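You operate a simulated robot arm through the tools that you are given. There is no shell and no other tool. Be economical: measure what you need, move in short steps, check, and stop when the job is done.

You are at the controls of a simulated two-armed robot. One attempt, no reset.

TASK
The part-wound reel overheated and tripped: heater off, unplug the reel, pay all lead out, plug in, reset the trip.
Fine: in that order; reel plug and trip are on the transformer; free the brake, leave it free. Heater stays off; other plugs, switches stay. Where these are worked on the way, their far stop is far enough and under half their travel is too little: reel plug.

The check looks at the end state, three seconds after you hand in, the way a careful person would. Anything else that was tipped, shoved, dropped, spilled or broken makes it a failure.

THE ROBOT
Two 7-joint arms with two-finger parallel grippers on one trunk, on a base that drives. Base frame: it is fixed to the floor where the robot stands at the start and does not move with it; the origin is under the middle of the robot, x ahead of it, y to its left, z up. Readings come in m, degrees, newtons and seconds.
The left shoulder is at the start at [0.05, 0.161, 1.098], the right one opposite. With the tool pointing down near the work surface each hand reaches from about 0.2 to 0.68 m from the robot's upright axis, wherever it stands, measured 20 degrees to its own side. Places, roughly: heater [0.6, -0.1, 0.4]; heater dial [0.5, 0, 0.8]; lead reel [0.6, -2.3, 1.1]; red main switch [0.8, -2.1, 1.1]; reel brake lever [0.6, -2.3, 1.3]; reel plug [0.7, -2, 0.9]; reel trip switch [0.8, -2.1, 1.1]; splitter plug [0.8, -1.9, 0.9]; splitter trip switch [1, -2, 1.1]; tools plug [0.8, -2, 0.9]; tools trip switch [0.9, -2, 1.1]. Payload 3.43 kg a hand.
Tool frame (each hand has its own): the origin (TCP) lies between the finger pads and is the grasp point; the fingertips stand 0.03 m ahead of it; z points along the fingers, y is the line along which they close. The gripper opens to 0.094 m. The fingers are 0.028 m wide and 0.01 m thick; the gripper's body (0.05 by 0.096 m) begins 0.055 m behind the TCP.
Orientation is told as [roll, pitch, yaw] about the base's x, y, z axes, in that order, counted from this pose: with the fingers straight down and closing along the base's y, the tool's x points along the base's -x, its y along +y and its z along -z.

THE INTERFACE
- The arms move only by the tool arm_command. It takes "left_commands", "right_commands" or both (then of equal length, played together; a hand with none holds still); each is a list of rows, each an object of numbers (a shift or turn left out is 0, a gripper value left out holds the last): "dx", "dy", "dz": the shift along the tool's x, y, z in m; "ax", "ay", "az": the turn, a rotation vector about the tool's x, y, z in rad; "fingers": the gripper command, from -1 (shut) to 1 (fully open), values between in proportion. In form: [{"dx": .., "dy": .., "dz": .., "ax": .., "ay": .., "az": .., "fingers": ..}, ...]. A call has 1 to 12 rows; each row is the pose to reach, as a shift and turn from the pose commanded when the call began, along the tool's axes at that moment. A row lasts 0.2 s, in which the tool goes at most 0.05 m and 8.6 degrees; a call with a longer step from one row to the next is refused whole, and so is a gripper value outside its range. A pose out of reach is approached as far as the arm can. The call stops where the force on the tool passes 60 N (or 10 N more than at its start, if that is more) or the arm is blocked; 0.2 s more then pass. Each finger travels about 0.045 m/s and halts on what it meets, pressing with about 36 N; the grip force reading is that of the motor and also rises with nothing between the fingers. The clock runs only during rows and for 0.2 s after the last one: add rows that repeat a pose to give the fingers time. It gives the time, the measured TCP pose, the force on the tool (base axes), the opening and the grip force at its end, in the units of the frame above (readings bear some noise), with the torque about the TCP (base axes, N m) and any sound that the robot's microphone picked up.
- Cameras (640 x 400 px; columns grow to the right, rows downward): "scene" is now at [0.1251, -0.0105, 1.2174]; the picture's right is [-0.12, -0.99, 0.00], its down [-0.62, 0.08, -0.78] and it looks along [0.77, -0.10, -0.62] (base axes); focal length 229 px, centre (320, 200). "left" rides on the left gripper at [0.076, -0.014, -0.102] in its tool frame; the picture's right is [0.18, 0.98, 0.00], its down [-0.75, 0.14, -0.64] and it looks along [-0.63, 0.12, 0.77] (tool axes); focal length 243 px, centre (320, 200). "right" rides on the right gripper at [0.076, 0.014, -0.102] in its tool frame; the picture's right is [-0.18, 0.98, 0.00], its down [-0.75, -0.14, -0.64] and it looks along [-0.63, -0.12, 0.77] (tool axes); focal length 243 px, centre (320, 200). There is no depth. A picture from a camera that has moved, and an enlarged one, comes with that camera's place and axes in the base frame and with its lens.
- grab_frame(camera): a new picture of that camera. It takes no simulated time.
- lift_body(by): slides the trunk up (or, below 0, down) by that many m; the arms and the scene camera ride with it, the base frame stays. It gives what a move gives, with no picture.
- drive_base(legs): drives the robot by 1 to 6 legs, each [ahead, left, turn to the left] in m, m and degrees, along the robot's own axes; the way and the turn of a leg run together, so that a leg with both is an arc; at most 1.5 m and 180 degrees a leg. The arms and the cameras ride along, it lands a little off, and it stops where it bumps. It gives what a move gives.
- head_to(pan, tilt): turns the head with the scene camera to pan (to the left, within 80 degrees either way) and tilt (down, from -29 to 69), counted from straight ahead of the robot. It gives what a move gives.
- inspect(camera, box): a new picture of the part [left, top, right, bottom] of that camera's present view, enlarged. It takes no simulated time.
- sign_off(): hands the job in; it is judged then, once.

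Go step by step. Nothing tells you exact positions but the pictures and the camera data: compare them with the known pose of the tool, close in by small moves and look again before you grip or let go. The budget is 120 turns and 100 pictures, counting those below and the enlarged ones. Unless the task says otherwise, let go and move clear before handing in, and close with one line.

The tools are called after "Request:" as a command line: name --argument value ..., lists and objects as JSON in quotes. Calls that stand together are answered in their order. arm_command: Moves the arms, as the interface text tells. Its arguments: {"type":"object","properties":{"left_commands":{"type":"array","items":{"type":"object","properties":{"dx":{"type":"number"},"dy":{"type":"number"},"dz":{"type":"number"},"ax":{"type":"number"},"ay":{"type":"number"},"az":{"type":"number"},"fingers":{"type":"number"}}}},"right_commands":{"type":"array","items":{"type":"object","properties":{"dx":{"type":"number"},"dy":{"type":"number"},"dz":{"type":"number"},"ax":{"type":"number"},"ay":{"type":"number"},"az":{"type":"number"},"fingers":{"type":"number"}}}}},"required":[]} The other tools are called the same way: lift_body (by) slides the trunk up or down; drive_base (legs) drives the base; head_to (pan, tilt) turns the head that bears the scene camera; grab_frame (camera) takes a picture; inspect (camera, box) takes an enlarged picture of a part of a camera's view; sign_off () hands the job in.

At the start:

```text
time: 0.0
left_tcp_pos: [0.5138, 0.1679, 1.0583]
left_ee_rot: [0.1, -0.1, -0.1]
left_ft_force: [-0.1, 0.9, -0.2]
left_ft_torque: [0.0, 0.03, -0.04]
left_finger_gap: 0.0939
left_grip_force: 0.0
right_tcp_pos: [0.3777, -0.1593, 1.0681]
right_ee_rot: [0.1, 0.0, -0.2]
right_ft_force: [0.1, 0.3, 0.3]
right_ft_torque: [-0.02, 0.04, -0.01]
right_finger_gap: 0.0939
right_grip_force: 0.0
trunk travel left (down, up): [-0.125, 0.142]
robot x, y, heading: [-0.0009, -0.0023, -0.2]
head pan, tilt: [-7.1, 38.7]
```

scene: 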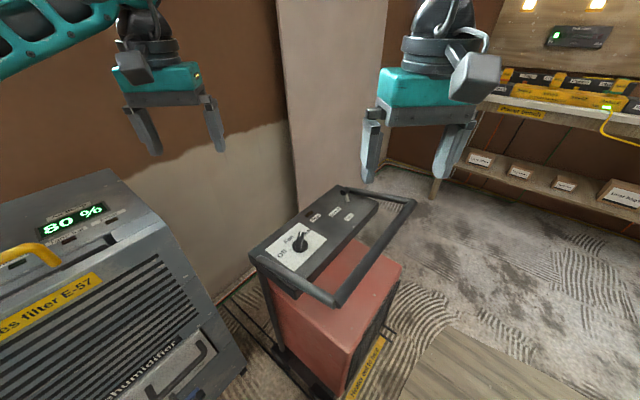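
right: 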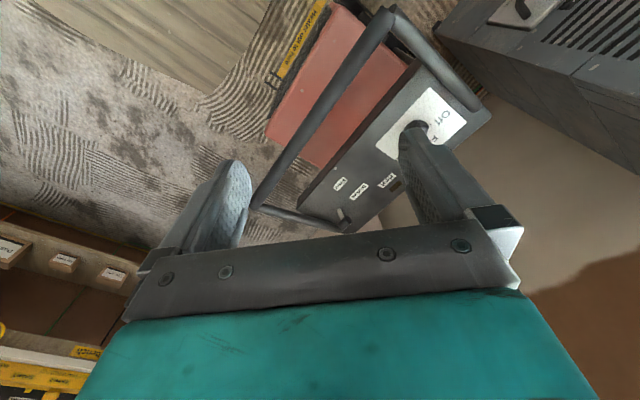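
left: 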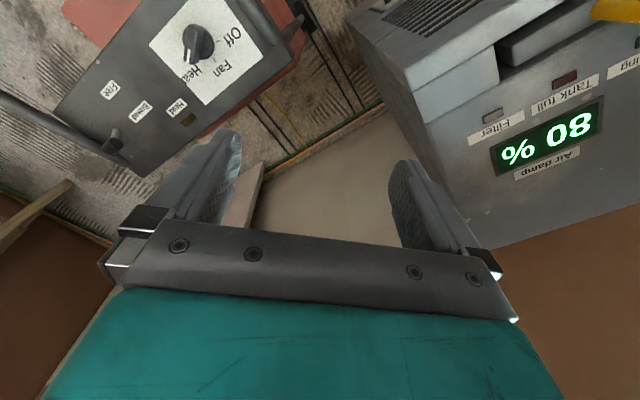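

I see the heater ahead with its dial, and the bench with the transformer far to the right. First I look closely at the dial.

Request:
inspect --camera "scene" --box '[240, 180, 420, 310]'

Request:
inspect --camera "left" --box '[50, 0, 310, 170]'

```text
3.08 times, centred on (330, 245) of scene
camera zoom: at [0.1251, -0.0105, 1.2174], right [-0.12, -0.99, 0.0], down [-0.62, 0.08, -0.78], along [0.77, -0.1, -0.62], focal length 706 px, centre (289, 62)
```

zoom: 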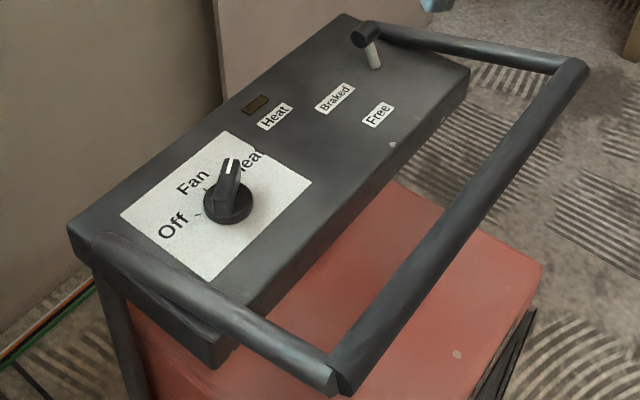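

```text
2.35 times, centred on (180, 85) of left
camera zoom: at [0.4378, 0.1531, 1.1618], right [-0.18, 0.98, 0.0], down [0.75, 0.14, 0.64], along [0.63, 0.12, -0.77], focal length 571 px, centre (649, 471)
```

zoom: 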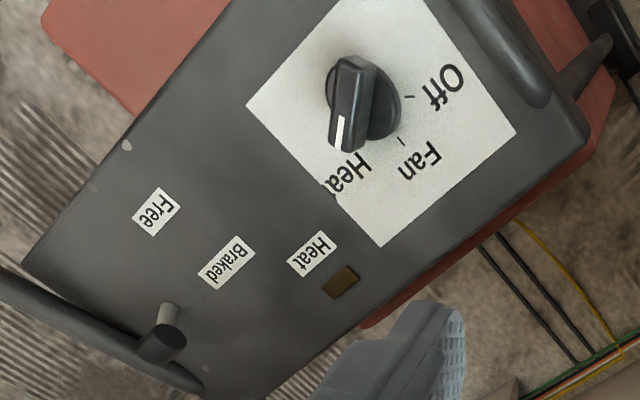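

The dial sits at about (0.52, -0.01, 0.76) and points at Heat. Off is roughly 125° counterclockwise from above, so I bring the left hand above it with the right hand moving aside.

Request:
arm_command --left_commands '[{"dy": -0.03, "dz": 0.03, "ax": 0, "az": 0.06, "fingers": 0.3}, {"dx": -0.002, "dy": -0.06, "dz": 0.06, "az": 0.12}, {"dx": -0.004, "dy": -0.09, "dz": 0.09, "az": 0.18}, {"dx": -0.005, "dy": -0.12, "dz": 0.12, "az": 0.24}, {"dx": -0.006, "dy": -0.15, "dz": 0.15, "az": 0.3}, {"dx": -0.006, "dy": -0.178, "dz": 0.18, "az": 0.35}, {"dx": -0.006, "dy": -0.178, "dz": 0.18, "az": 0.35}]' --right_commands '[{"dy": -0.03}, {"dy": -0.06}, {"dy": -0.09}, {"dy": -0.12}, {"dy": -0.12}, {"dy": -0.12}, {"dy": -0.12}]'

Request:
grab_frame --camera "left"

Request:
grab_frame --camera "scene"

```text
time: 1.6
left_tcp_pos: [0.5216, -0.0058, 0.8797]
left_ee_rot: [0.0, 0.0, -20.1]
left_ft_force: [0.6, 0.1, -1.0]
left_ft_torque: [0.01, -0.02, -0.01]
left_finger_gap: 0.0611
left_grip_force: 0.0
right_tcp_pos: [0.3791, -0.2812, 1.0694]
right_ee_rot: [0.0, 0.1, -0.1]
right_ft_force: [-0.5, 0.4, 0.5]
right_ft_torque: [-0.01, -0.04, 0.02]
right_finger_gap: 0.0942
right_grip_force: 0.0
trunk travel left (down, up): [-0.125, 0.142]
robot x, y, heading: [0.0003, 0.0018, -0.0]
head pan, tilt: [-7.1, 38.7]
```

```text
94 pictures are left
camera left: at [0.4444, 0.0063, 0.9822], right [0.16, 0.99, 0.0], down [0.76, -0.13, 0.64], along [0.63, -0.11, -0.77], focal length 243 px, centre (320, 200)
```

left: 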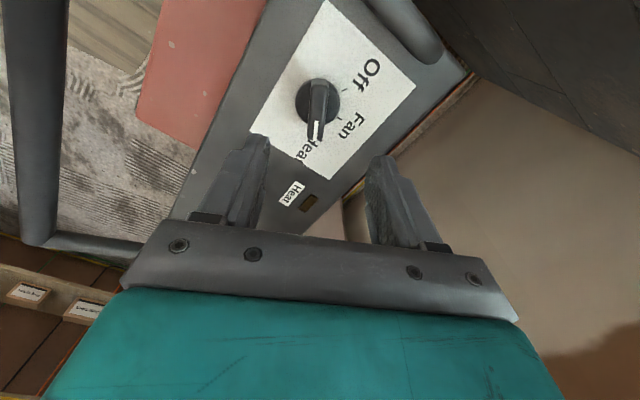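

```text
93 pictures are left
camera scene: at [0.1251, -0.0104, 1.2174], right [-0.12, -0.99, 0.0], down [-0.62, 0.08, -0.78], along [0.77, -0.1, -0.62], focal length 229 px, centre (320, 200)
```

scene: 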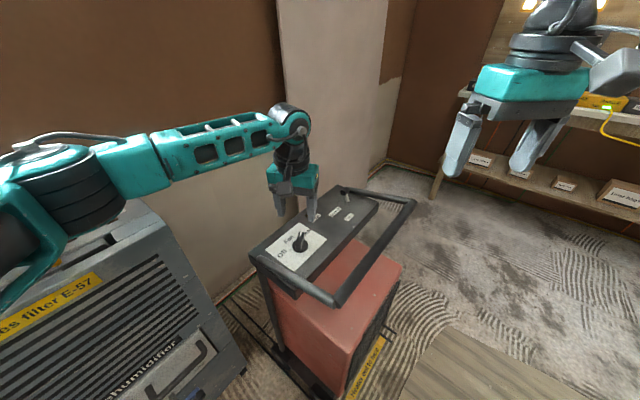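

Request:
inspect --camera "left" --box '[240, 40, 400, 160]'

```text
3.33 times, centred on (320, 100) of left
camera zoom: at [0.4444, 0.0063, 0.9822], right [0.16, 0.99, 0.0], down [0.76, -0.13, 0.64], along [0.63, -0.11, -0.77], focal length 809 px, centre (320, 533)
```

zoom: 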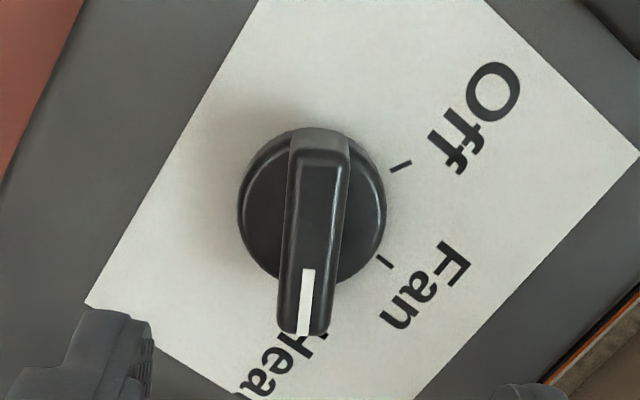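

Request:
arm_command --left_commands '[{"dy": -0.0045, "dz": 0.035, "az": -0.05}, {"dy": -0.0045, "dz": 0.065, "az": -0.05}, {"dy": -0.0045, "dz": 0.095, "az": -0.05}, {"dy": -0.0045, "dz": 0.095, "az": -0.05}]'

Request:
grab_frame --camera "left"

Request:
inspect --camera "scene" --box '[240, 180, 380, 280]'

```text
time: 2.6
left_tcp_pos: [0.5179, -0.0095, 0.783]
left_ee_rot: [0.1, 0.1, -17.1]
left_ft_force: [0.3, -0.3, -0.3]
left_ft_torque: [0.01, -0.01, -0.02]
left_finger_gap: 0.0611
left_grip_force: 0.1
right_tcp_pos: [0.3777, -0.279, 1.0694]
right_ee_rot: [0.0, -0.1, 0.0]
right_ft_force: [-1.1, -0.4, -0.4]
right_ft_torque: [0.0, 0.0, -0.04]
right_finger_gap: 0.0938
right_grip_force: 0.0
trunk travel left (down, up): [-0.125, 0.142]
robot x, y, heading: [0.0005, 0.0016, 0.1]
head pan, tilt: [-7.1, 38.7]
```

```text
91 pictures are left
camera left: at [0.4406, -0.0019, 0.8852], right [0.11, 0.99, 0.0], down [0.76, -0.09, 0.64], along [0.64, -0.07, -0.77], focal length 243 px, centre (320, 200)
```

left: 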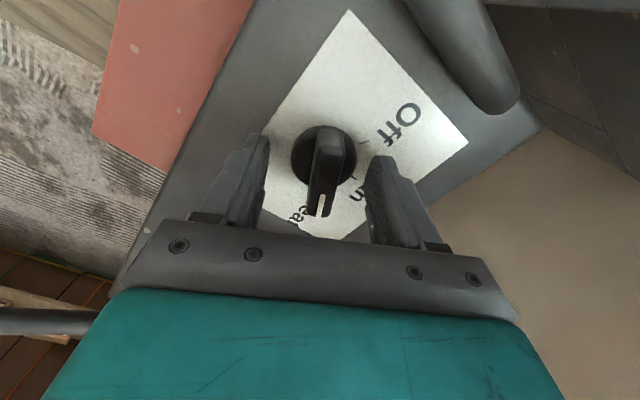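

```text
4.00 times, centred on (310, 230) of scene
camera zoom: at [0.1251, -0.0105, 1.2174], right [-0.12, -0.99, 0.0], down [-0.62, 0.08, -0.78], along [0.77, -0.1, -0.62], focal length 917 px, centre (360, 80)
```

zoom: 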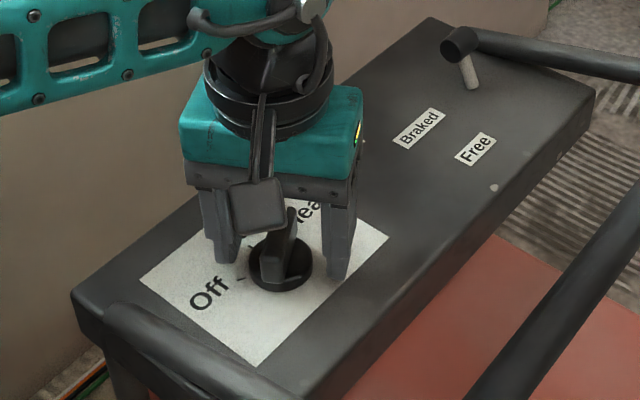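

The hand straddles the knob. I lower slightly and close on it.

Request:
arm_command --left_commands '[{"dz": 0.006, "dy": 0.001}, {"dz": 0.006, "dy": 0.001, "fingers": -1}, {"dz": 0.006, "dy": 0.001}, {"dz": 0.006, "dy": 0.001}, {"dz": 0.006, "dy": 0.001}, {"dz": 0.006, "dy": 0.001}]'

Request:
grab_frame --camera "left"

```text
time: 4.0
left_tcp_pos: [0.519, -0.008, 0.7765]
left_ee_rot: [0.1, 0.0, -17.1]
left_ft_force: [3.5, 17.5, 0.8]
left_ft_torque: [0.59, -0.14, 0.04]
left_finger_gap: 0.0415
left_grip_force: 45.2
right_tcp_pos: [0.3778, -0.2786, 1.0684]
right_ee_rot: [0.0, 0.0, -0.1]
right_ft_force: [0.6, 0.0, -0.6]
right_ft_torque: [0.02, 0.01, 0.03]
right_finger_gap: 0.094
right_grip_force: 0.0
trunk travel left (down, up): [-0.125, 0.142]
robot x, y, heading: [0.0004, 0.0026, 0.1]
head pan, tilt: [-7.1, 38.7]
```

```text
89 pictures are left
camera left: at [0.4417, -0.0001, 0.8794], right [0.11, 0.99, 0.0], down [0.76, -0.09, 0.64], along [0.64, -0.07, -0.77], focal length 243 px, centre (320, 200)
```

left: 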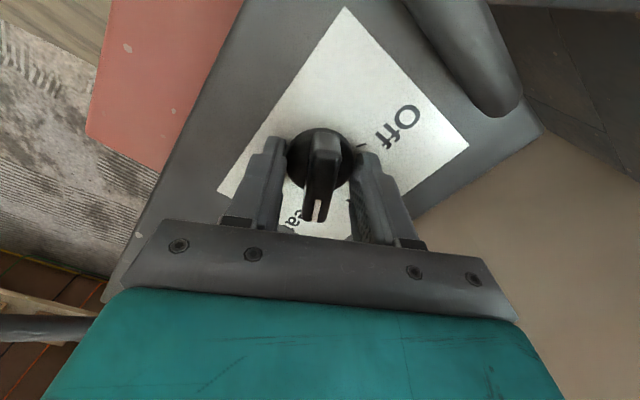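

The fingers caught the round base rather than the bar. I open, rise about 14 mm and regrip on the bar.

Request:
arm_command --left_commands '[{"fingers": -0.1}, {"dy": 0.001}, {"dy": 0.002, "dz": -0.013}, {"dy": 0.002, "dz": -0.013, "fingers": -1}, {"dy": 0.002, "dz": -0.013}, {"dy": 0.002, "dz": -0.013}, {"dy": 0.002, "dz": -0.013}, {"dy": 0.002, "dz": -0.013}]'

Request:
grab_frame --camera "left"

```text
time: 5.8
left_tcp_pos: [0.5203, -0.0077, 0.7912]
left_ee_rot: [0.0, 0.0, -17.1]
left_ft_force: [4.2, 7.7, 7.4]
left_ft_torque: [0.17, 0.53, 0.96]
left_finger_gap: 0.0149
left_grip_force: 45.4
right_tcp_pos: [0.3783, -0.2796, 1.0691]
right_ee_rot: [0.0, 0.0, 0.0]
right_ft_force: [0.1, 0.5, 0.2]
right_ft_torque: [0.01, -0.02, 0.0]
right_finger_gap: 0.0941
right_grip_force: 0.0
trunk travel left (down, up): [-0.125, 0.142]
robot x, y, heading: [0.0009, 0.0003, 0.3]
head pan, tilt: [-7.1, 38.7]
```

```text
88 pictures are left
camera left: at [0.4415, 0.0002, 0.8931], right [0.11, 0.99, 0.0], down [0.76, -0.09, 0.64], along [0.64, -0.07, -0.77], focal length 243 px, centre (320, 200)
```

left: 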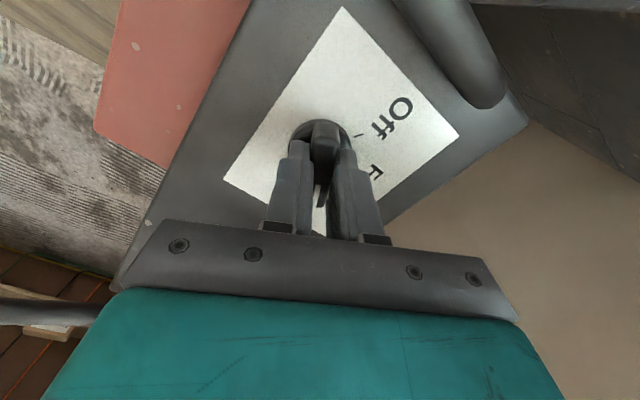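

Bar gripped at 15 mm. Now I turn it counterclockwise as seen from above, by about 60° first.

Request:
arm_command --left_commands '[{"az": -0.13}, {"az": -0.26}, {"az": -0.39}, {"az": -0.52}, {"az": -0.65}, {"az": -0.78}, {"az": -0.91}, {"az": -1.04}]'

Request:
grab_frame --camera "left"

```text
time: 7.6
left_tcp_pos: [0.5193, -0.0085, 0.7912]
left_ee_rot: [0.0, -0.1, 42.6]
left_ft_force: [0.3, 19.5, -2.3]
left_ft_torque: [0.47, -0.24, 0.0]
left_finger_gap: 0.0148
left_grip_force: 45.5
right_tcp_pos: [0.3785, -0.2792, 1.0695]
right_ee_rot: [-0.1, 0.0, -0.1]
right_ft_force: [0.3, 0.2, -0.4]
right_ft_torque: [-0.04, -0.03, 0.04]
right_finger_gap: 0.0939
right_grip_force: 0.1
trunk travel left (down, up): [-0.125, 0.142]
robot x, y, heading: [-0.0014, -0.0002, 0.1]
head pan, tilt: [-7.1, 38.7]
```

```text
87 pictures are left
camera left: at [0.4726, -0.0718, 0.8931], right [-0.8, 0.6, 0.0], down [0.46, 0.61, 0.64], along [0.38, 0.52, -0.77], focal length 243 px, centre (320, 200)
```

left: 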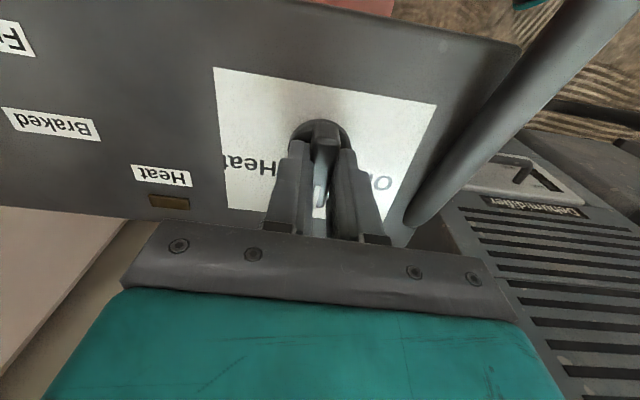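

Request:
arm_command --left_commands '[{"az": -0.13}, {"az": -0.26}, {"az": -0.39}, {"az": -0.52}, {"az": -0.65}, {"az": -0.78}, {"az": -0.91}, {"az": -1.04}, {"az": -1.08}]'

Request:
grab_frame --camera "left"

```text
time: 9.6
left_tcp_pos: [0.5199, -0.0086, 0.7903]
left_ee_rot: [0.0, 0.0, 104.5]
left_ft_force: [3.5, 22.2, 1.6]
left_ft_torque: [-0.15, -0.13, -0.39]
left_finger_gap: 0.0149
left_grip_force: 45.0
right_tcp_pos: [0.378, -0.2788, 1.0691]
right_ee_rot: [0.0, 0.0, -0.1]
right_ft_force: [-0.3, 0.3, 0.4]
right_ft_torque: [-0.02, 0.0, -0.01]
right_finger_gap: 0.0941
right_grip_force: 0.0
trunk travel left (down, up): [-0.125, 0.142]
robot x, y, heading: [0.0021, -0.0004, -0.1]
head pan, tilt: [-7.1, 38.7]
```

```text
86 pictures are left
camera left: at [0.5528, -0.0801, 0.8931], right [-0.91, -0.42, 0.0], down [-0.33, 0.69, 0.64], along [-0.27, 0.58, -0.77], focal length 243 px, centre (320, 200)
```

left: 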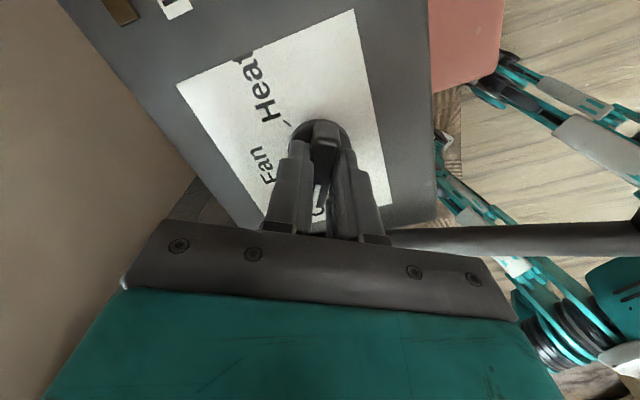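

Request:
arm_command --left_commands '[{"fingers": -0.3}, {}, {}, {"dz": -0.04}, {"dz": -0.08}, {"dz": -0.12}, {"dz": -0.16}]'

Request:
grab_frame --camera "left"

Request:
inspect --camera "scene" --box '[240, 180, 380, 280]'

```text
time: 11.2
left_tcp_pos: [0.5166, -0.0103, 0.9473]
left_ee_rot: [0.0, 0.0, 104.3]
left_ft_force: [0.5, -0.5, -0.6]
left_ft_torque: [0.0, 0.01, 0.03]
left_finger_gap: 0.0328
left_grip_force: 0.0
right_tcp_pos: [0.3779, -0.2798, 1.069]
right_ee_rot: [-0.1, -0.1, -0.1]
right_ft_force: [0.0, -0.2, -0.5]
right_ft_torque: [-0.02, 0.01, -0.01]
right_finger_gap: 0.0941
right_grip_force: 0.0
trunk travel left (down, up): [-0.125, 0.142]
robot x, y, heading: [-0.0001, -0.0007, 0.0]
head pan, tilt: [-7.1, 38.7]
```

```text
85 pictures are left
camera left: at [0.5504, -0.0818, 1.0505], right [-0.91, -0.42, 0.0], down [-0.32, 0.7, 0.64], along [-0.27, 0.58, -0.77], focal length 243 px, centre (320, 200)
```

left: 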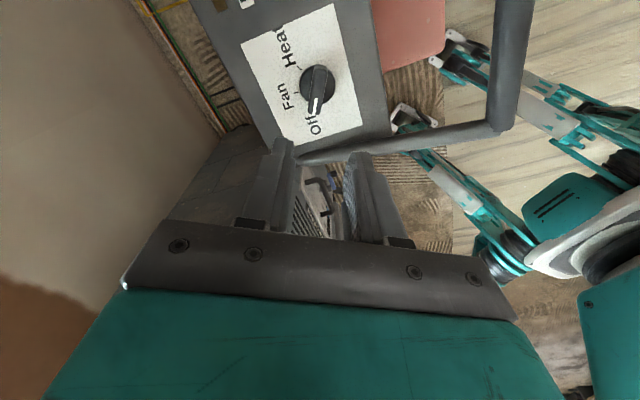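

```text
4.00 times, centred on (310, 230) of scene
camera zoom: at [0.1249, -0.0105, 1.2174], right [-0.12, -0.99, 0.0], down [-0.62, 0.08, -0.78], along [0.78, -0.1, -0.62], focal length 917 px, centre (360, 80)
```

zoom: 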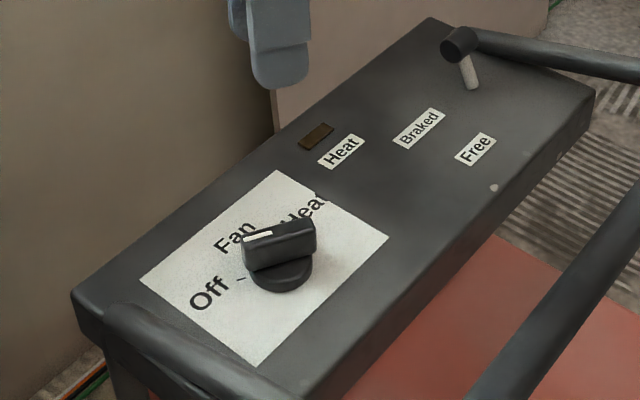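

The dial is at Off. I tuck the left hand back and turn the head toward the bench.

Request:
arm_command --left_commands '[{"dz": -0.03, "az": 0.145}, {"dz": -0.06, "az": 0.29}, {"dz": -0.1, "az": 0.435}, {"dx": -0.02, "dy": 0.006, "dz": -0.1, "az": 0.58}, {"dx": -0.04, "dy": 0.012, "dz": -0.1, "az": 0.725}, {"dx": -0.06, "dy": 0.018, "dz": -0.1, "az": 0.87}, {"dx": -0.08, "dy": 0.024, "dz": -0.1, "az": 1.015}, {"dx": -0.1, "dy": 0.03, "dz": -0.1, "az": 1.16}, {"dx": -0.12, "dy": 0.036, "dz": -0.1, "az": 1.305}, {"dx": -0.14, "dy": 0.042, "dz": -0.1, "az": 1.45}, {"dx": -0.16, "dy": 0.05, "dz": -0.1, "az": 1.595}, {"dx": -0.189, "dy": 0.056, "dz": -0.1, "az": 1.74}]'

Request:
head_to --pan -70 --tilt 15

Request:
grab_frame --camera "scene"

```text
time: 13.8
left_tcp_pos: [0.4191, 0.1577, 1.0517]
left_ee_rot: [0.0, 0.0, 4.5]
left_ft_force: [-0.8, 0.0, -0.5]
left_ft_torque: [0.02, -0.01, -0.03]
left_finger_gap: 0.0329
left_grip_force: 0.0
right_tcp_pos: [0.3771, -0.2801, 1.0704]
right_ee_rot: [0.0, 0.0, -0.1]
right_ft_force: [-0.8, 0.1, -0.7]
right_ft_torque: [-0.03, 0.01, 0.01]
right_finger_gap: 0.0941
right_grip_force: 0.2
trunk travel left (down, up): [-0.125, 0.142]
robot x, y, heading: [0.0009, -0.002, -0.1]
head pan, tilt: [-7.1, 38.7]
```

```text
time: 15.1
left_tcp_pos: [0.4197, 0.1562, 1.0521]
left_ee_rot: [0.1, 0.0, 4.6]
left_ft_force: [-0.1, -0.1, -0.4]
left_ft_torque: [0.04, 0.02, 0.02]
left_finger_gap: 0.033
left_grip_force: 0.1
right_tcp_pos: [0.3787, -0.2793, 1.069]
right_ee_rot: [0.0, 0.0, -0.1]
right_ft_force: [0.0, 0.1, 0.6]
right_ft_torque: [0.0, -0.04, 0.03]
right_finger_gap: 0.0938
right_grip_force: 0.0
trunk travel left (down, up): [-0.125, 0.142]
robot x, y, heading: [-0.0014, -0.0009, 0.1]
head pan, tilt: [-70.0, 15.0]
```

```text
83 pictures are left
camera scene: at [0.0719, -0.0876, 1.2549], right [-0.94, -0.34, 0.0], down [-0.09, 0.24, -0.97], along [0.33, -0.91, -0.26], focal length 229 px, centre (320, 200)
```

scene: 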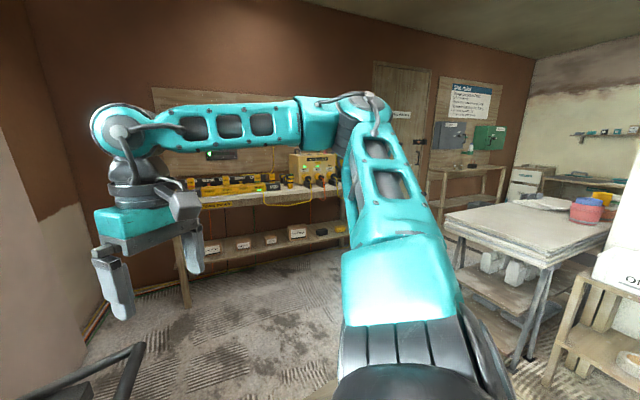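

The bench faces back toward me at about heading -63°. I turn in place, drive most of the way, then look.

Request:
drive_base --legs '[[0, 0, -63], [0.9, -0.3, 0]]'

Request:
head_to --pan 0 --tilt 15

Request:
grab_frame --camera "scene"

```text
time: 22.9
left_tcp_pos: [0.4336, -1.2582, 1.0518]
left_ee_rot: [0.0, 0.1, -60.4]
left_ft_force: [-0.5, -0.2, 0.1]
left_ft_torque: [-0.02, -0.01, 0.0]
left_finger_gap: 0.0328
left_grip_force: 0.0
right_tcp_pos: [0.0219, -1.4046, 1.0697]
right_ee_rot: [0.0, 0.0, -65.1]
right_ft_force: [0.0, 0.1, -0.2]
right_ft_torque: [0.03, -0.01, -0.01]
right_finger_gap: 0.0942
right_grip_force: 0.0
trunk travel left (down, up): [-0.125, 0.142]
robot x, y, heading: [0.1168, -0.9423, -65.1]
head pan, tilt: [-70.0, 15.0]
```

```text
time: 24.3
left_tcp_pos: [0.4343, -1.2597, 1.0518]
left_ee_rot: [0.0, -0.1, -60.4]
left_ft_force: [0.2, -0.3, -0.1]
left_ft_torque: [0.01, -0.05, -0.02]
left_finger_gap: 0.0329
left_grip_force: 0.0
right_tcp_pos: [0.0204, -1.405, 1.0681]
right_ee_rot: [0.0, 0.1, -65.1]
right_ft_force: [0.0, -0.4, 0.3]
right_ft_torque: [0.0, 0.0, 0.02]
right_finger_gap: 0.0942
right_grip_force: 0.0
trunk travel left (down, up): [-0.125, 0.142]
robot x, y, heading: [0.117, -0.9383, -64.9]
head pan, tilt: [0.0, 15.0]
```

```text
82 pictures are left
camera scene: at [0.1715, -1.0652, 1.255], right [-0.91, -0.42, 0.0], down [-0.11, 0.23, -0.97], along [0.41, -0.88, -0.26], focal length 229 px, centre (320, 200)
```

scene: 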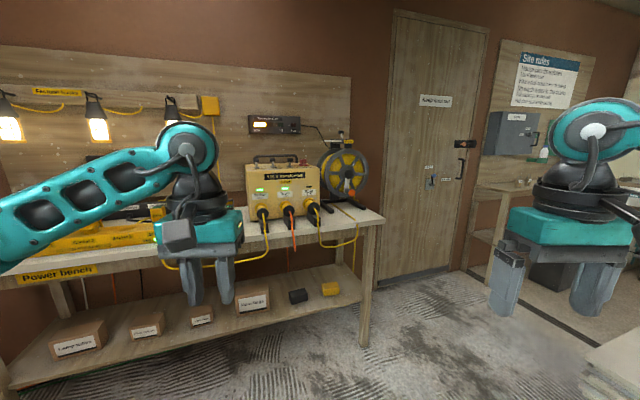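

Request:
inspect --camera "scene" --box '[230, 100, 390, 260]'

```text
2.50 times, centred on (310, 180) of scene
camera zoom: at [0.1715, -1.0652, 1.255], right [-0.91, -0.42, 0.0], down [-0.11, 0.23, -0.97], along [0.41, -0.88, -0.26], focal length 573 px, centre (345, 250)
```

zoom: 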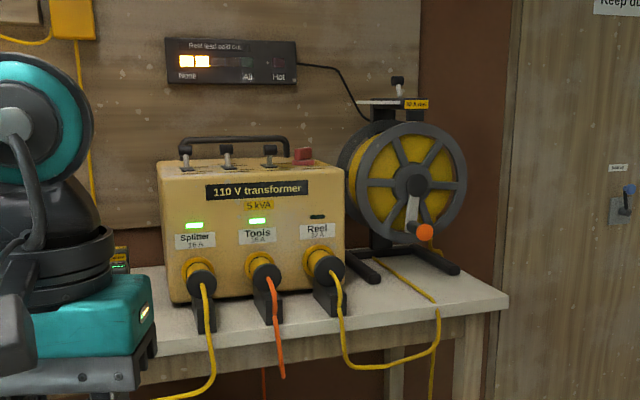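

Transformer with three plugs on the front (reel is the right one), toggles on top, and the reel to its right with crank and brake lever. I drive closer.

Request:
drive_base --legs '[[0.58, 0, 0]]'

Request:
head_to --pan 0 --tilt 25

Request:
grab_frame --camera "scene"

```text
time: 27.6
left_tcp_pos: [0.6804, -1.7908, 1.0512]
left_ee_rot: [0.0, 0.0, -60.6]
left_ft_force: [-0.3, 0.1, 0.1]
left_ft_torque: [0.01, 0.02, 0.0]
left_finger_gap: 0.0328
left_grip_force: 0.0
right_tcp_pos: [0.2673, -1.937, 1.0695]
right_ee_rot: [0.1, 0.0, -65.2]
right_ft_force: [0.8, 0.7, -0.2]
right_ft_torque: [-0.01, 0.0, -0.02]
right_finger_gap: 0.0942
right_grip_force: 0.0
trunk travel left (down, up): [-0.125, 0.142]
robot x, y, heading: [0.3607, -1.4767, -65.2]
head pan, tilt: [0.0, 15.0]
```

```text
time: 28.4
left_tcp_pos: [0.6808, -1.7911, 1.0519]
left_ee_rot: [0.0, 0.0, -60.6]
left_ft_force: [0.6, 0.5, 0.0]
left_ft_torque: [-0.03, -0.01, -0.01]
left_finger_gap: 0.0328
left_grip_force: 0.0
right_tcp_pos: [0.2676, -1.9369, 1.0695]
right_ee_rot: [0.0, -0.1, -65.3]
right_ft_force: [-0.2, -0.1, 0.5]
right_ft_torque: [-0.02, 0.01, -0.03]
right_finger_gap: 0.0938
right_grip_force: 0.1
trunk travel left (down, up): [-0.125, 0.142]
robot x, y, heading: [0.3615, -1.4755, -65.3]
head pan, tilt: [0.0, 25.0]
```

```text
80 pictures are left
camera scene: at [0.4175, -1.5956, 1.2388], right [-0.91, -0.42, 0.0], down [-0.18, 0.38, -0.91], along [0.38, -0.82, -0.42], focal length 229 px, centre (320, 200)
```

scene: 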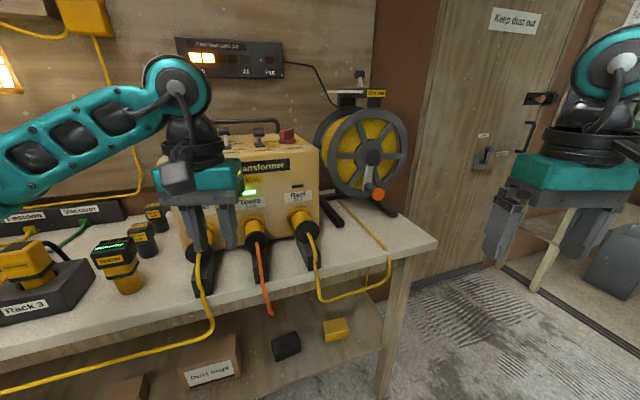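

Request:
inspect --camera "scene" --box '[230, 60, 430, 220]'

Request:
inspect --camera "scene" --box '[230, 170, 370, 280]'

```text
2.50 times, centred on (330, 140) of scene
camera zoom: at [0.4175, -1.5956, 1.2388], right [-0.91, -0.42, 0.0], down [-0.18, 0.38, -0.91], along [0.38, -0.82, -0.42], focal length 573 px, centre (295, 350)
```

zoom: 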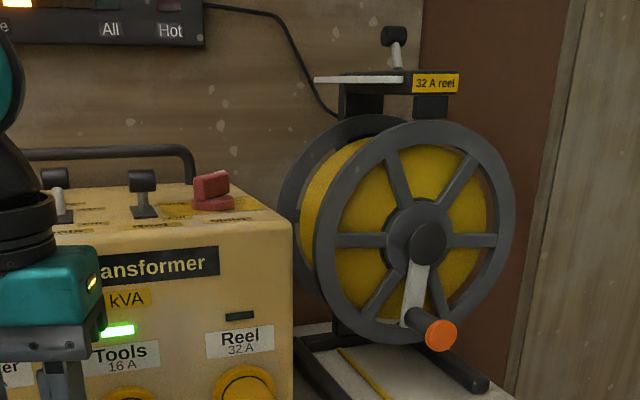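

```text
3.64 times, centred on (300, 225) of scene
camera zoom: at [0.4175, -1.5956, 1.2388], right [-0.91, -0.42, 0.0], down [-0.18, 0.38, -0.91], along [0.38, -0.82, -0.42], focal length 834 px, centre (393, 109)
```

zoom: 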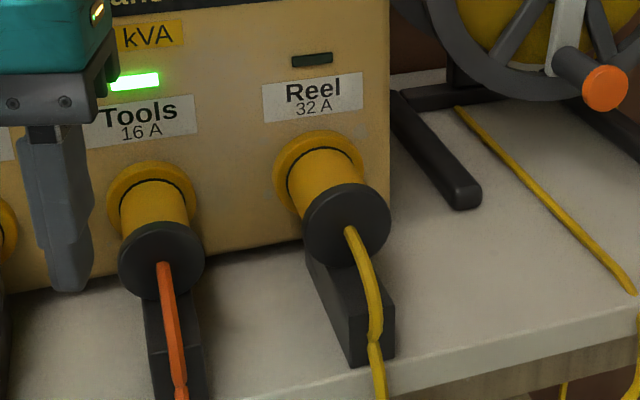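

The transformer's face is angled: its row of plugs runs at about 47°, so it faces heading -45°. I turn the base left 20° and tuck the left hand away.

Request:
drive_base --legs '[[0, 0, 20]]'

Request:
arm_command --left_commands '[{"dx": 0.03, "dy": 0.04}, {"dx": 0.06, "dy": 0.08}, {"dx": 0.09, "dy": 0.12}, {"dx": 0.12, "dy": 0.16}]'

Request:
head_to --pan -15 --tilt 25

Request:
grab_frame --camera "scene"

Request:
grab_frame --camera "right"

```text
time: 29.8
left_tcp_pos: [0.7675, -1.6675, 1.0517]
left_ee_rot: [0.0, 0.0, -41.2]
left_ft_force: [-0.7, 0.9, -0.7]
left_ft_torque: [-0.01, -0.01, -0.01]
left_finger_gap: 0.033
left_grip_force: 0.0
right_tcp_pos: [0.4267, -1.942, 1.0684]
right_ee_rot: [0.0, -0.1, -45.7]
right_ft_force: [0.5, 0.5, 0.3]
right_ft_torque: [-0.02, 0.0, 0.0]
right_finger_gap: 0.094
right_grip_force: 0.0
trunk travel left (down, up): [-0.125, 0.142]
robot x, y, heading: [0.361, -1.4773, -45.8]
head pan, tilt: [0.0, 25.0]
```

```text
time: 30.8
left_tcp_pos: [0.7815, -1.4641, 1.0477]
left_ee_rot: [-0.1, 0.0, -41.2]
left_ft_force: [0.0, -0.1, 0.3]
left_ft_torque: [-0.02, -0.03, 0.0]
left_finger_gap: 0.033
left_grip_force: 0.0
right_tcp_pos: [0.4264, -1.9408, 1.0692]
right_ee_rot: [0.0, -0.2, -45.7]
right_ft_force: [0.5, 0.4, 0.5]
right_ft_torque: [0.01, 0.01, 0.05]
right_finger_gap: 0.094
right_grip_force: 0.2
trunk travel left (down, up): [-0.125, 0.142]
robot x, y, heading: [0.3579, -1.477, -45.6]
head pan, tilt: [0.0, 25.0]
```

```text
time: 31.6
left_tcp_pos: [0.7821, -1.4653, 1.0487]
left_ee_rot: [0.0, 0.1, -41.0]
left_ft_force: [1.3, 0.2, -0.7]
left_ft_torque: [-0.01, -0.02, 0.02]
left_finger_gap: 0.0329
left_grip_force: 0.1
right_tcp_pos: [0.4255, -1.9416, 1.0695]
right_ee_rot: [0.0, -0.1, -45.7]
right_ft_force: [0.0, -0.2, 0.5]
right_ft_torque: [-0.04, -0.01, 0.01]
right_finger_gap: 0.0942
right_grip_force: 0.0
trunk travel left (down, up): [-0.125, 0.142]
robot x, y, heading: [0.3618, -1.476, -45.6]
head pan, tilt: [-15.0, 25.0]
```

```text
77 pictures are left
camera scene: at [0.4352, -1.5846, 1.2387], right [-0.87, -0.49, 0.0], down [-0.21, 0.37, -0.91], along [0.44, -0.79, -0.42], focal length 229 px, centre (320, 200)
```

scene: 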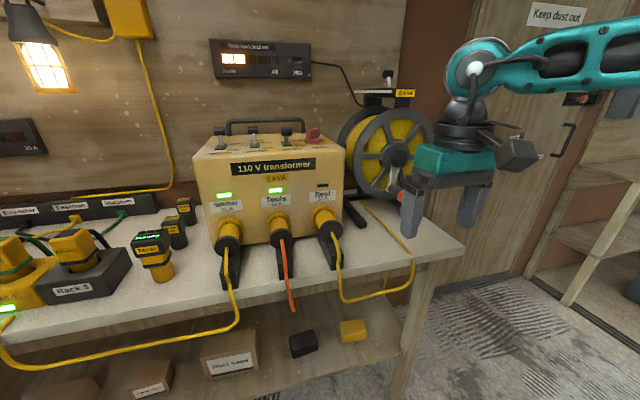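

```text
76 pictures are left
camera right: at [0.3816, -1.8778, 1.1722], right [0.83, 0.55, 0.0], down [0.42, -0.64, 0.64], along [0.36, -0.53, -0.77], focal length 243 px, centre (320, 200)
```

right: 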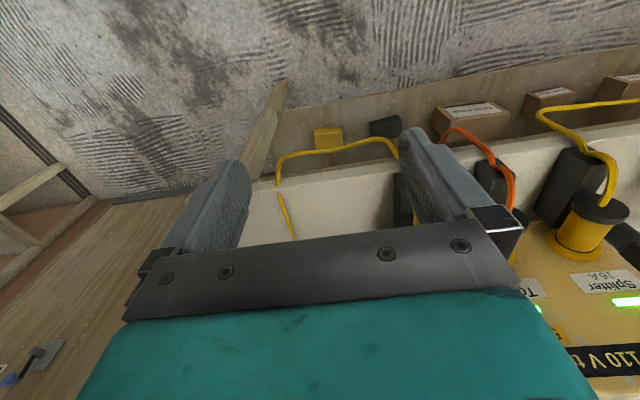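

Request:
inspect --camera "scene" --box '[200, 170, 360, 290]'

Request:
inspect --camera "scene" --box '[190, 30, 430, 200]'

```text
3.33 times, centred on (280, 230) of scene
camera zoom: at [0.4352, -1.5846, 1.2387], right [-0.87, -0.49, 0.0], down [-0.21, 0.37, -0.91], along [0.44, -0.79, -0.42], focal length 764 px, centre (453, 100)
```

zoom: 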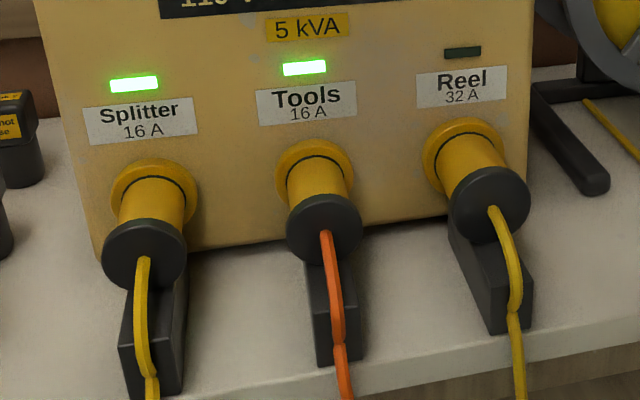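

```text
2.35 times, centred on (310, 115) of scene
camera zoom: at [0.4352, -1.5846, 1.2387], right [-0.87, -0.49, 0.0], down [-0.21, 0.37, -0.91], along [0.44, -0.79, -0.42], focal length 540 px, centre (344, 400)
```

zoom: 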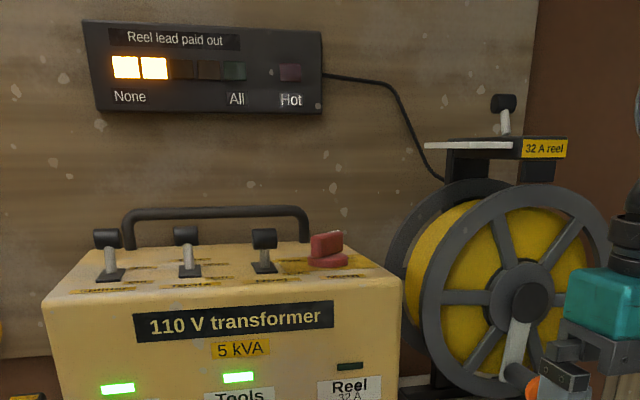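

The reel plug's flange is at about (0.637, -1.998, 0.943), and the face normal matches my heading. I bring the right hand above and in front of it, tilted 30° forward.

Request:
arm_command --right_commands '[{"dx": -0.028, "dy": 0.019, "dz": 0.006, "ay": -0.09, "fingers": 1}, {"dx": -0.056, "dy": 0.038, "dz": 0.012, "ay": -0.18}, {"dx": -0.084, "dy": 0.056, "dz": 0.018, "ay": -0.27}, {"dx": -0.112, "dy": 0.075, "dz": 0.024, "ay": -0.36}, {"dx": -0.14, "dy": 0.094, "dz": 0.029, "ay": -0.45}, {"dx": -0.168, "dy": 0.1124, "dz": 0.034, "ay": -0.5236}, {"dx": -0.168, "dy": 0.1124, "dz": 0.034, "ay": -0.5236}]'

Request:
grab_frame --camera "right"

Request:
grab_frame --camera "scene"

```text
time: 33.2
left_tcp_pos: [0.7816, -1.4648, 1.0482]
left_ee_rot: [0.0, 0.0, -41.1]
left_ft_force: [0.7, -0.6, -0.3]
left_ft_torque: [-0.03, -0.01, 0.0]
left_finger_gap: 0.0327
left_grip_force: 0.1
right_tcp_pos: [0.6235, -1.9872, 1.0358]
right_ee_rot: [0.0, -30.1, -45.8]
right_ft_force: [0.0, 0.3, 0.7]
right_ft_torque: [-0.05, -0.01, -0.02]
right_finger_gap: 0.0941
right_grip_force: 0.1
trunk travel left (down, up): [-0.125, 0.142]
robot x, y, heading: [0.3596, -1.4758, -45.8]
head pan, tilt: [-15.0, 25.0]
```

```text
73 pictures are left
camera right: at [0.5507, -1.8933, 1.0863], right [0.82, 0.57, 0.09], down [0.13, -0.33, 0.93], along [0.56, -0.75, -0.35], focal length 243 px, centre (320, 200)
```

right: 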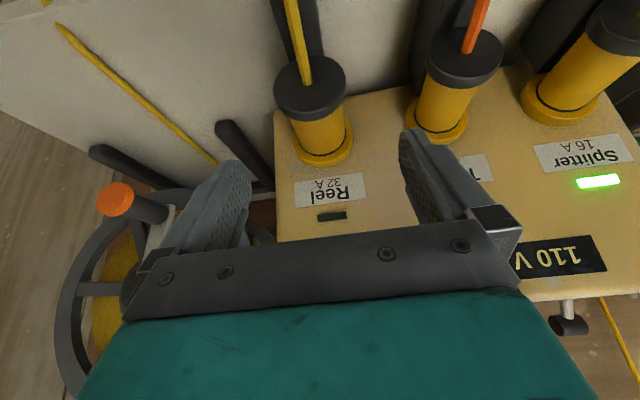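

```text
72 pictures are left
camera scene: at [0.435, -1.5846, 1.2388], right [-0.87, -0.49, 0.0], down [-0.21, 0.37, -0.91], along [0.44, -0.79, -0.42], focal length 229 px, centre (320, 200)
```

scene: 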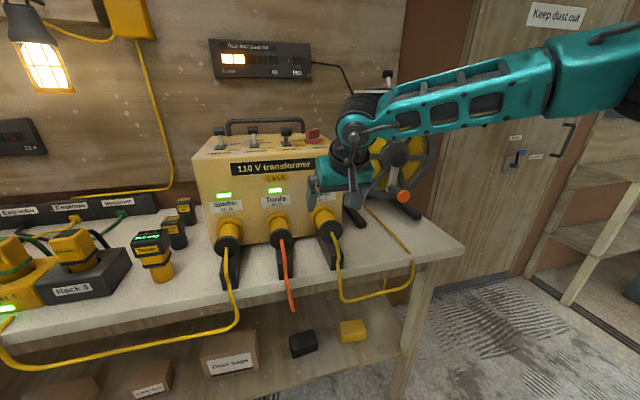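

Request:
arm_command --right_commands '[{"dz": 0.033}, {"dz": 0.066}, {"dx": 0.002, "dz": 0.098}, {"dx": 0.002, "dz": 0.098}]'

Request:
grab_frame --camera "right"

Request:
inspect --camera "scene" --box '[260, 150, 400, 260]'

```text
time: 34.2
left_tcp_pos: [0.7826, -1.4651, 1.0483]
left_ee_rot: [-0.1, 0.0, -41.0]
left_ft_force: [1.0, 1.0, 0.5]
left_ft_torque: [-0.04, -0.05, 0.0]
left_finger_gap: 0.033
left_grip_force: 0.0
right_tcp_pos: [0.6492, -2.02, 0.9505]
right_ee_rot: [0.1, -30.1, -45.7]
right_ft_force: [-0.6, 0.1, -0.4]
right_ft_torque: [0.01, -0.02, -0.01]
right_finger_gap: 0.094
right_grip_force: 0.1
right hand out of reach, approached as far as the arm can: row 3, 4
trunk travel left (down, up): [-0.125, 0.142]
robot x, y, heading: [0.3595, -1.4785, -45.7]
head pan, tilt: [-15.0, 25.0]
```

```text
71 pictures are left
camera right: at [0.5763, -1.926, 1.0026], right [0.81, 0.57, 0.09], down [0.13, -0.34, 0.93], along [0.57, -0.75, -0.35], focal length 243 px, centre (320, 200)
```

right: 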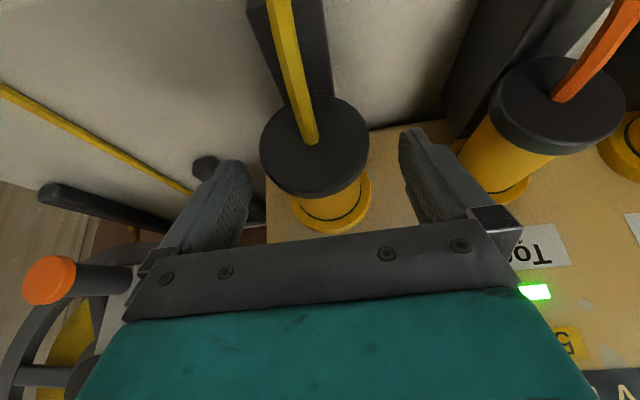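

```text
3.64 times, centred on (330, 205) of scene
camera zoom: at [0.4352, -1.5847, 1.2387], right [-0.87, -0.49, 0.0], down [-0.21, 0.37, -0.91], along [0.44, -0.79, -0.42], focal length 834 px, centre (284, 182)
```

zoom: 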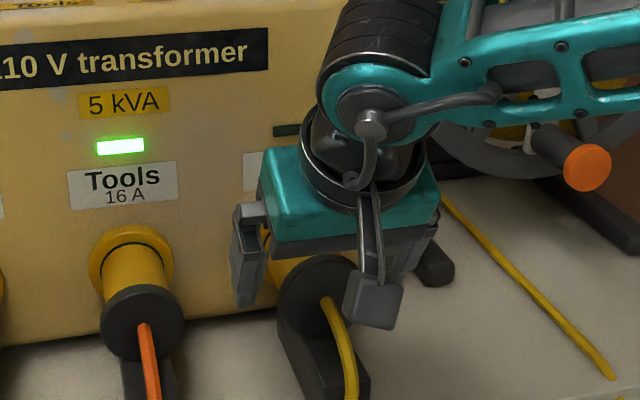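

The fingers straddle the plug body behind the flange. I close.

Request:
arm_command --right_commands '[{"fingers": -1}, {}, {}, {}, {}]'

Request:
grab_frame --camera "right"

```text
time: 35.4
left_tcp_pos: [0.7819, -1.4645, 1.048]
left_ee_rot: [0.1, 0.0, -41.0]
left_ft_force: [0.8, 0.6, -0.3]
left_ft_torque: [0.0, 0.03, -0.01]
left_finger_gap: 0.0331
left_grip_force: 0.0
right_tcp_pos: [0.6489, -2.0191, 0.9511]
right_ee_rot: [-0.1, -30.1, -45.8]
right_ft_force: [-4.1, -3.5, 0.7]
right_ft_torque: [-0.26, 0.25, -0.22]
right_finger_gap: 0.0613
right_grip_force: 45.3
trunk travel left (down, up): [-0.125, 0.142]
robot x, y, heading: [0.3624, -1.4775, -45.5]
head pan, tilt: [-15.0, 25.0]
```

```text
69 pictures are left
camera right: at [0.5755, -1.9265, 1.0027], right [0.82, 0.57, 0.09], down [0.13, -0.34, 0.93], along [0.56, -0.75, -0.35], focal length 243 px, centre (320, 200)
```

right: 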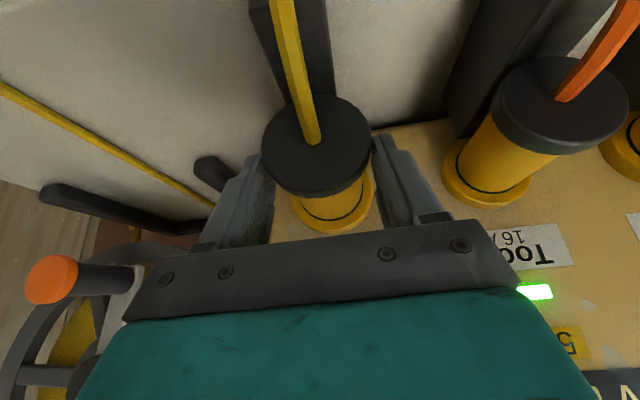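

The grip holds the flange rim symmetrically. I pull straight out along the socket axis.

Request:
arm_command --right_commands '[{"dx": 0.0087, "dz": -0.005}, {"dx": 0.0173, "dz": -0.01}, {"dx": 0.026, "dz": -0.015}, {"dx": 0.0346, "dz": -0.02}, {"dx": 0.0433, "dz": -0.025}, {"dx": 0.052, "dz": -0.03}]'

Request:
grab_frame --camera "right"

Request:
inspect --camera "scene" --box '[190, 30, 430, 260]'

```text
time: 36.8
left_tcp_pos: [0.7831, -1.4682, 1.0473]
left_ee_rot: [0.2, 0.1, -41.0]
left_ft_force: [0.0, 0.4, 0.1]
left_ft_torque: [-0.03, -0.04, 0.01]
left_finger_gap: 0.0327
left_grip_force: 0.1
right_tcp_pos: [0.6143, -1.9843, 0.9511]
right_ee_rot: [-0.1, -30.7, -45.9]
right_ft_force: [19.1, -36.5, -0.2]
right_ft_torque: [-0.92, -0.55, 0.35]
right_finger_gap: 0.0617
right_grip_force: 45.3
trunk travel left (down, up): [-0.125, 0.142]
robot x, y, heading: [0.3606, -1.4738, -45.9]
head pan, tilt: [-15.0, 25.0]
```

```text
68 pictures are left
camera right: at [0.5409, -1.8903, 1.0012], right [0.82, 0.57, 0.09], down [0.12, -0.33, 0.94], along [0.57, -0.75, -0.34], focal length 243 px, centre (320, 200)
```

right: 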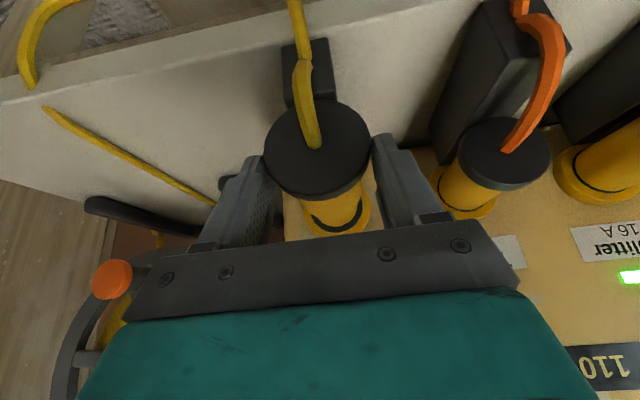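

```text
1.74 times, centred on (310, 145) of scene
camera zoom: at [0.4374, -1.5884, 1.2381], right [-0.87, -0.49, 0.0], down [-0.21, 0.37, -0.9], along [0.44, -0.79, -0.43], focal length 399 px, centre (337, 296)
```

zoom: 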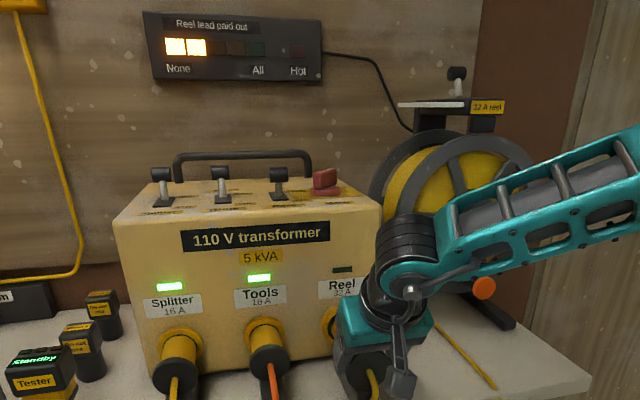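

Request:
arm_command --right_commands '[{"dx": 0.0043, "dz": -0.0025}, {"dx": 0.0087, "dz": -0.005}]'

Request:
grab_frame --camera "right"

```text
time: 37.4
left_tcp_pos: [0.7828, -1.4686, 1.0464]
left_ee_rot: [0.1, 0.3, -41.1]
left_ft_force: [-0.4, 0.3, -0.2]
left_ft_torque: [0.01, 0.02, -0.02]
left_finger_gap: 0.0332
left_grip_force: 0.1
right_tcp_pos: [0.6057, -1.9754, 0.95]
right_ee_rot: [0.0, -30.5, -46.0]
right_ft_force: [21.0, -33.7, -1.3]
right_ft_torque: [-0.85, -0.56, 0.08]
right_finger_gap: 0.0614
right_grip_force: 45.0
trunk travel left (down, up): [-0.125, 0.142]
robot x, y, heading: [0.365, -1.4788, -45.9]
head pan, tilt: [-15.0, 25.0]
```

```text
66 pictures are left
camera right: at [0.5329, -1.8818, 1.0009], right [0.82, 0.57, 0.09], down [0.12, -0.33, 0.94], along [0.56, -0.75, -0.34], focal length 243 px, centre (320, 200)
```

right: 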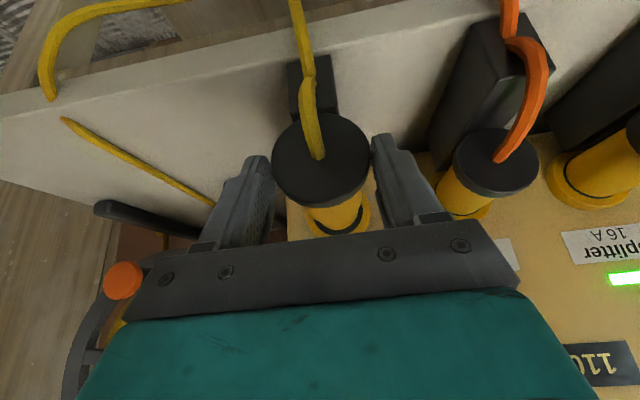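

The plug's flange sits in the same place in both views, about 58 mm out, so it is at its far stop. I release and back away.

Request:
arm_command --right_commands '[{"fingers": 1}, {}, {}, {"dz": -0.03}, {"dz": -0.07}, {"dz": -0.11}]'

Request:
grab_frame --camera "right"

Request:
grab_frame --camera "scene"

```text
time: 38.8
left_tcp_pos: [0.7806, -1.4646, 1.0483]
left_ee_rot: [-0.1, 0.0, -41.2]
left_ft_force: [-0.1, 0.0, -0.2]
left_ft_torque: [-0.04, -0.01, 0.02]
left_finger_gap: 0.0327
left_grip_force: 0.0
right_tcp_pos: [0.562, -1.9272, 1.0496]
right_ee_rot: [-0.1, -30.0, -45.7]
right_ft_force: [0.3, 0.4, -0.4]
right_ft_torque: [-0.01, 0.03, -0.01]
right_finger_gap: 0.094
right_grip_force: 0.0
trunk travel left (down, up): [-0.125, 0.142]
robot x, y, heading: [0.3641, -1.4747, -45.7]
head pan, tilt: [-15.0, 25.0]
```

```text
65 pictures are left
camera right: at [0.4893, -1.834, 1.1012], right [0.82, 0.57, 0.09], down [0.13, -0.34, 0.93], along [0.56, -0.75, -0.35], focal length 243 px, centre (320, 200)
```

right: 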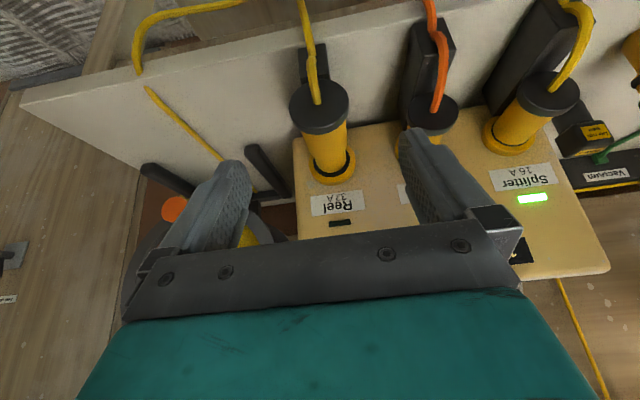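

```text
64 pictures are left
camera scene: at [0.4348, -1.5843, 1.2388], right [-0.87, -0.49, 0.0], down [-0.21, 0.37, -0.91], along [0.44, -0.79, -0.42], focal length 229 px, centre (320, 200)
```

scene: 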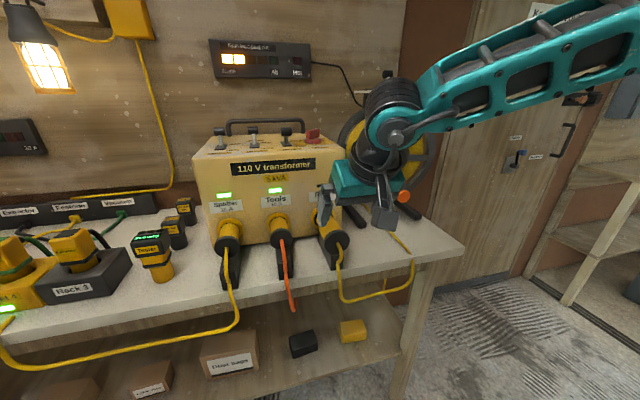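

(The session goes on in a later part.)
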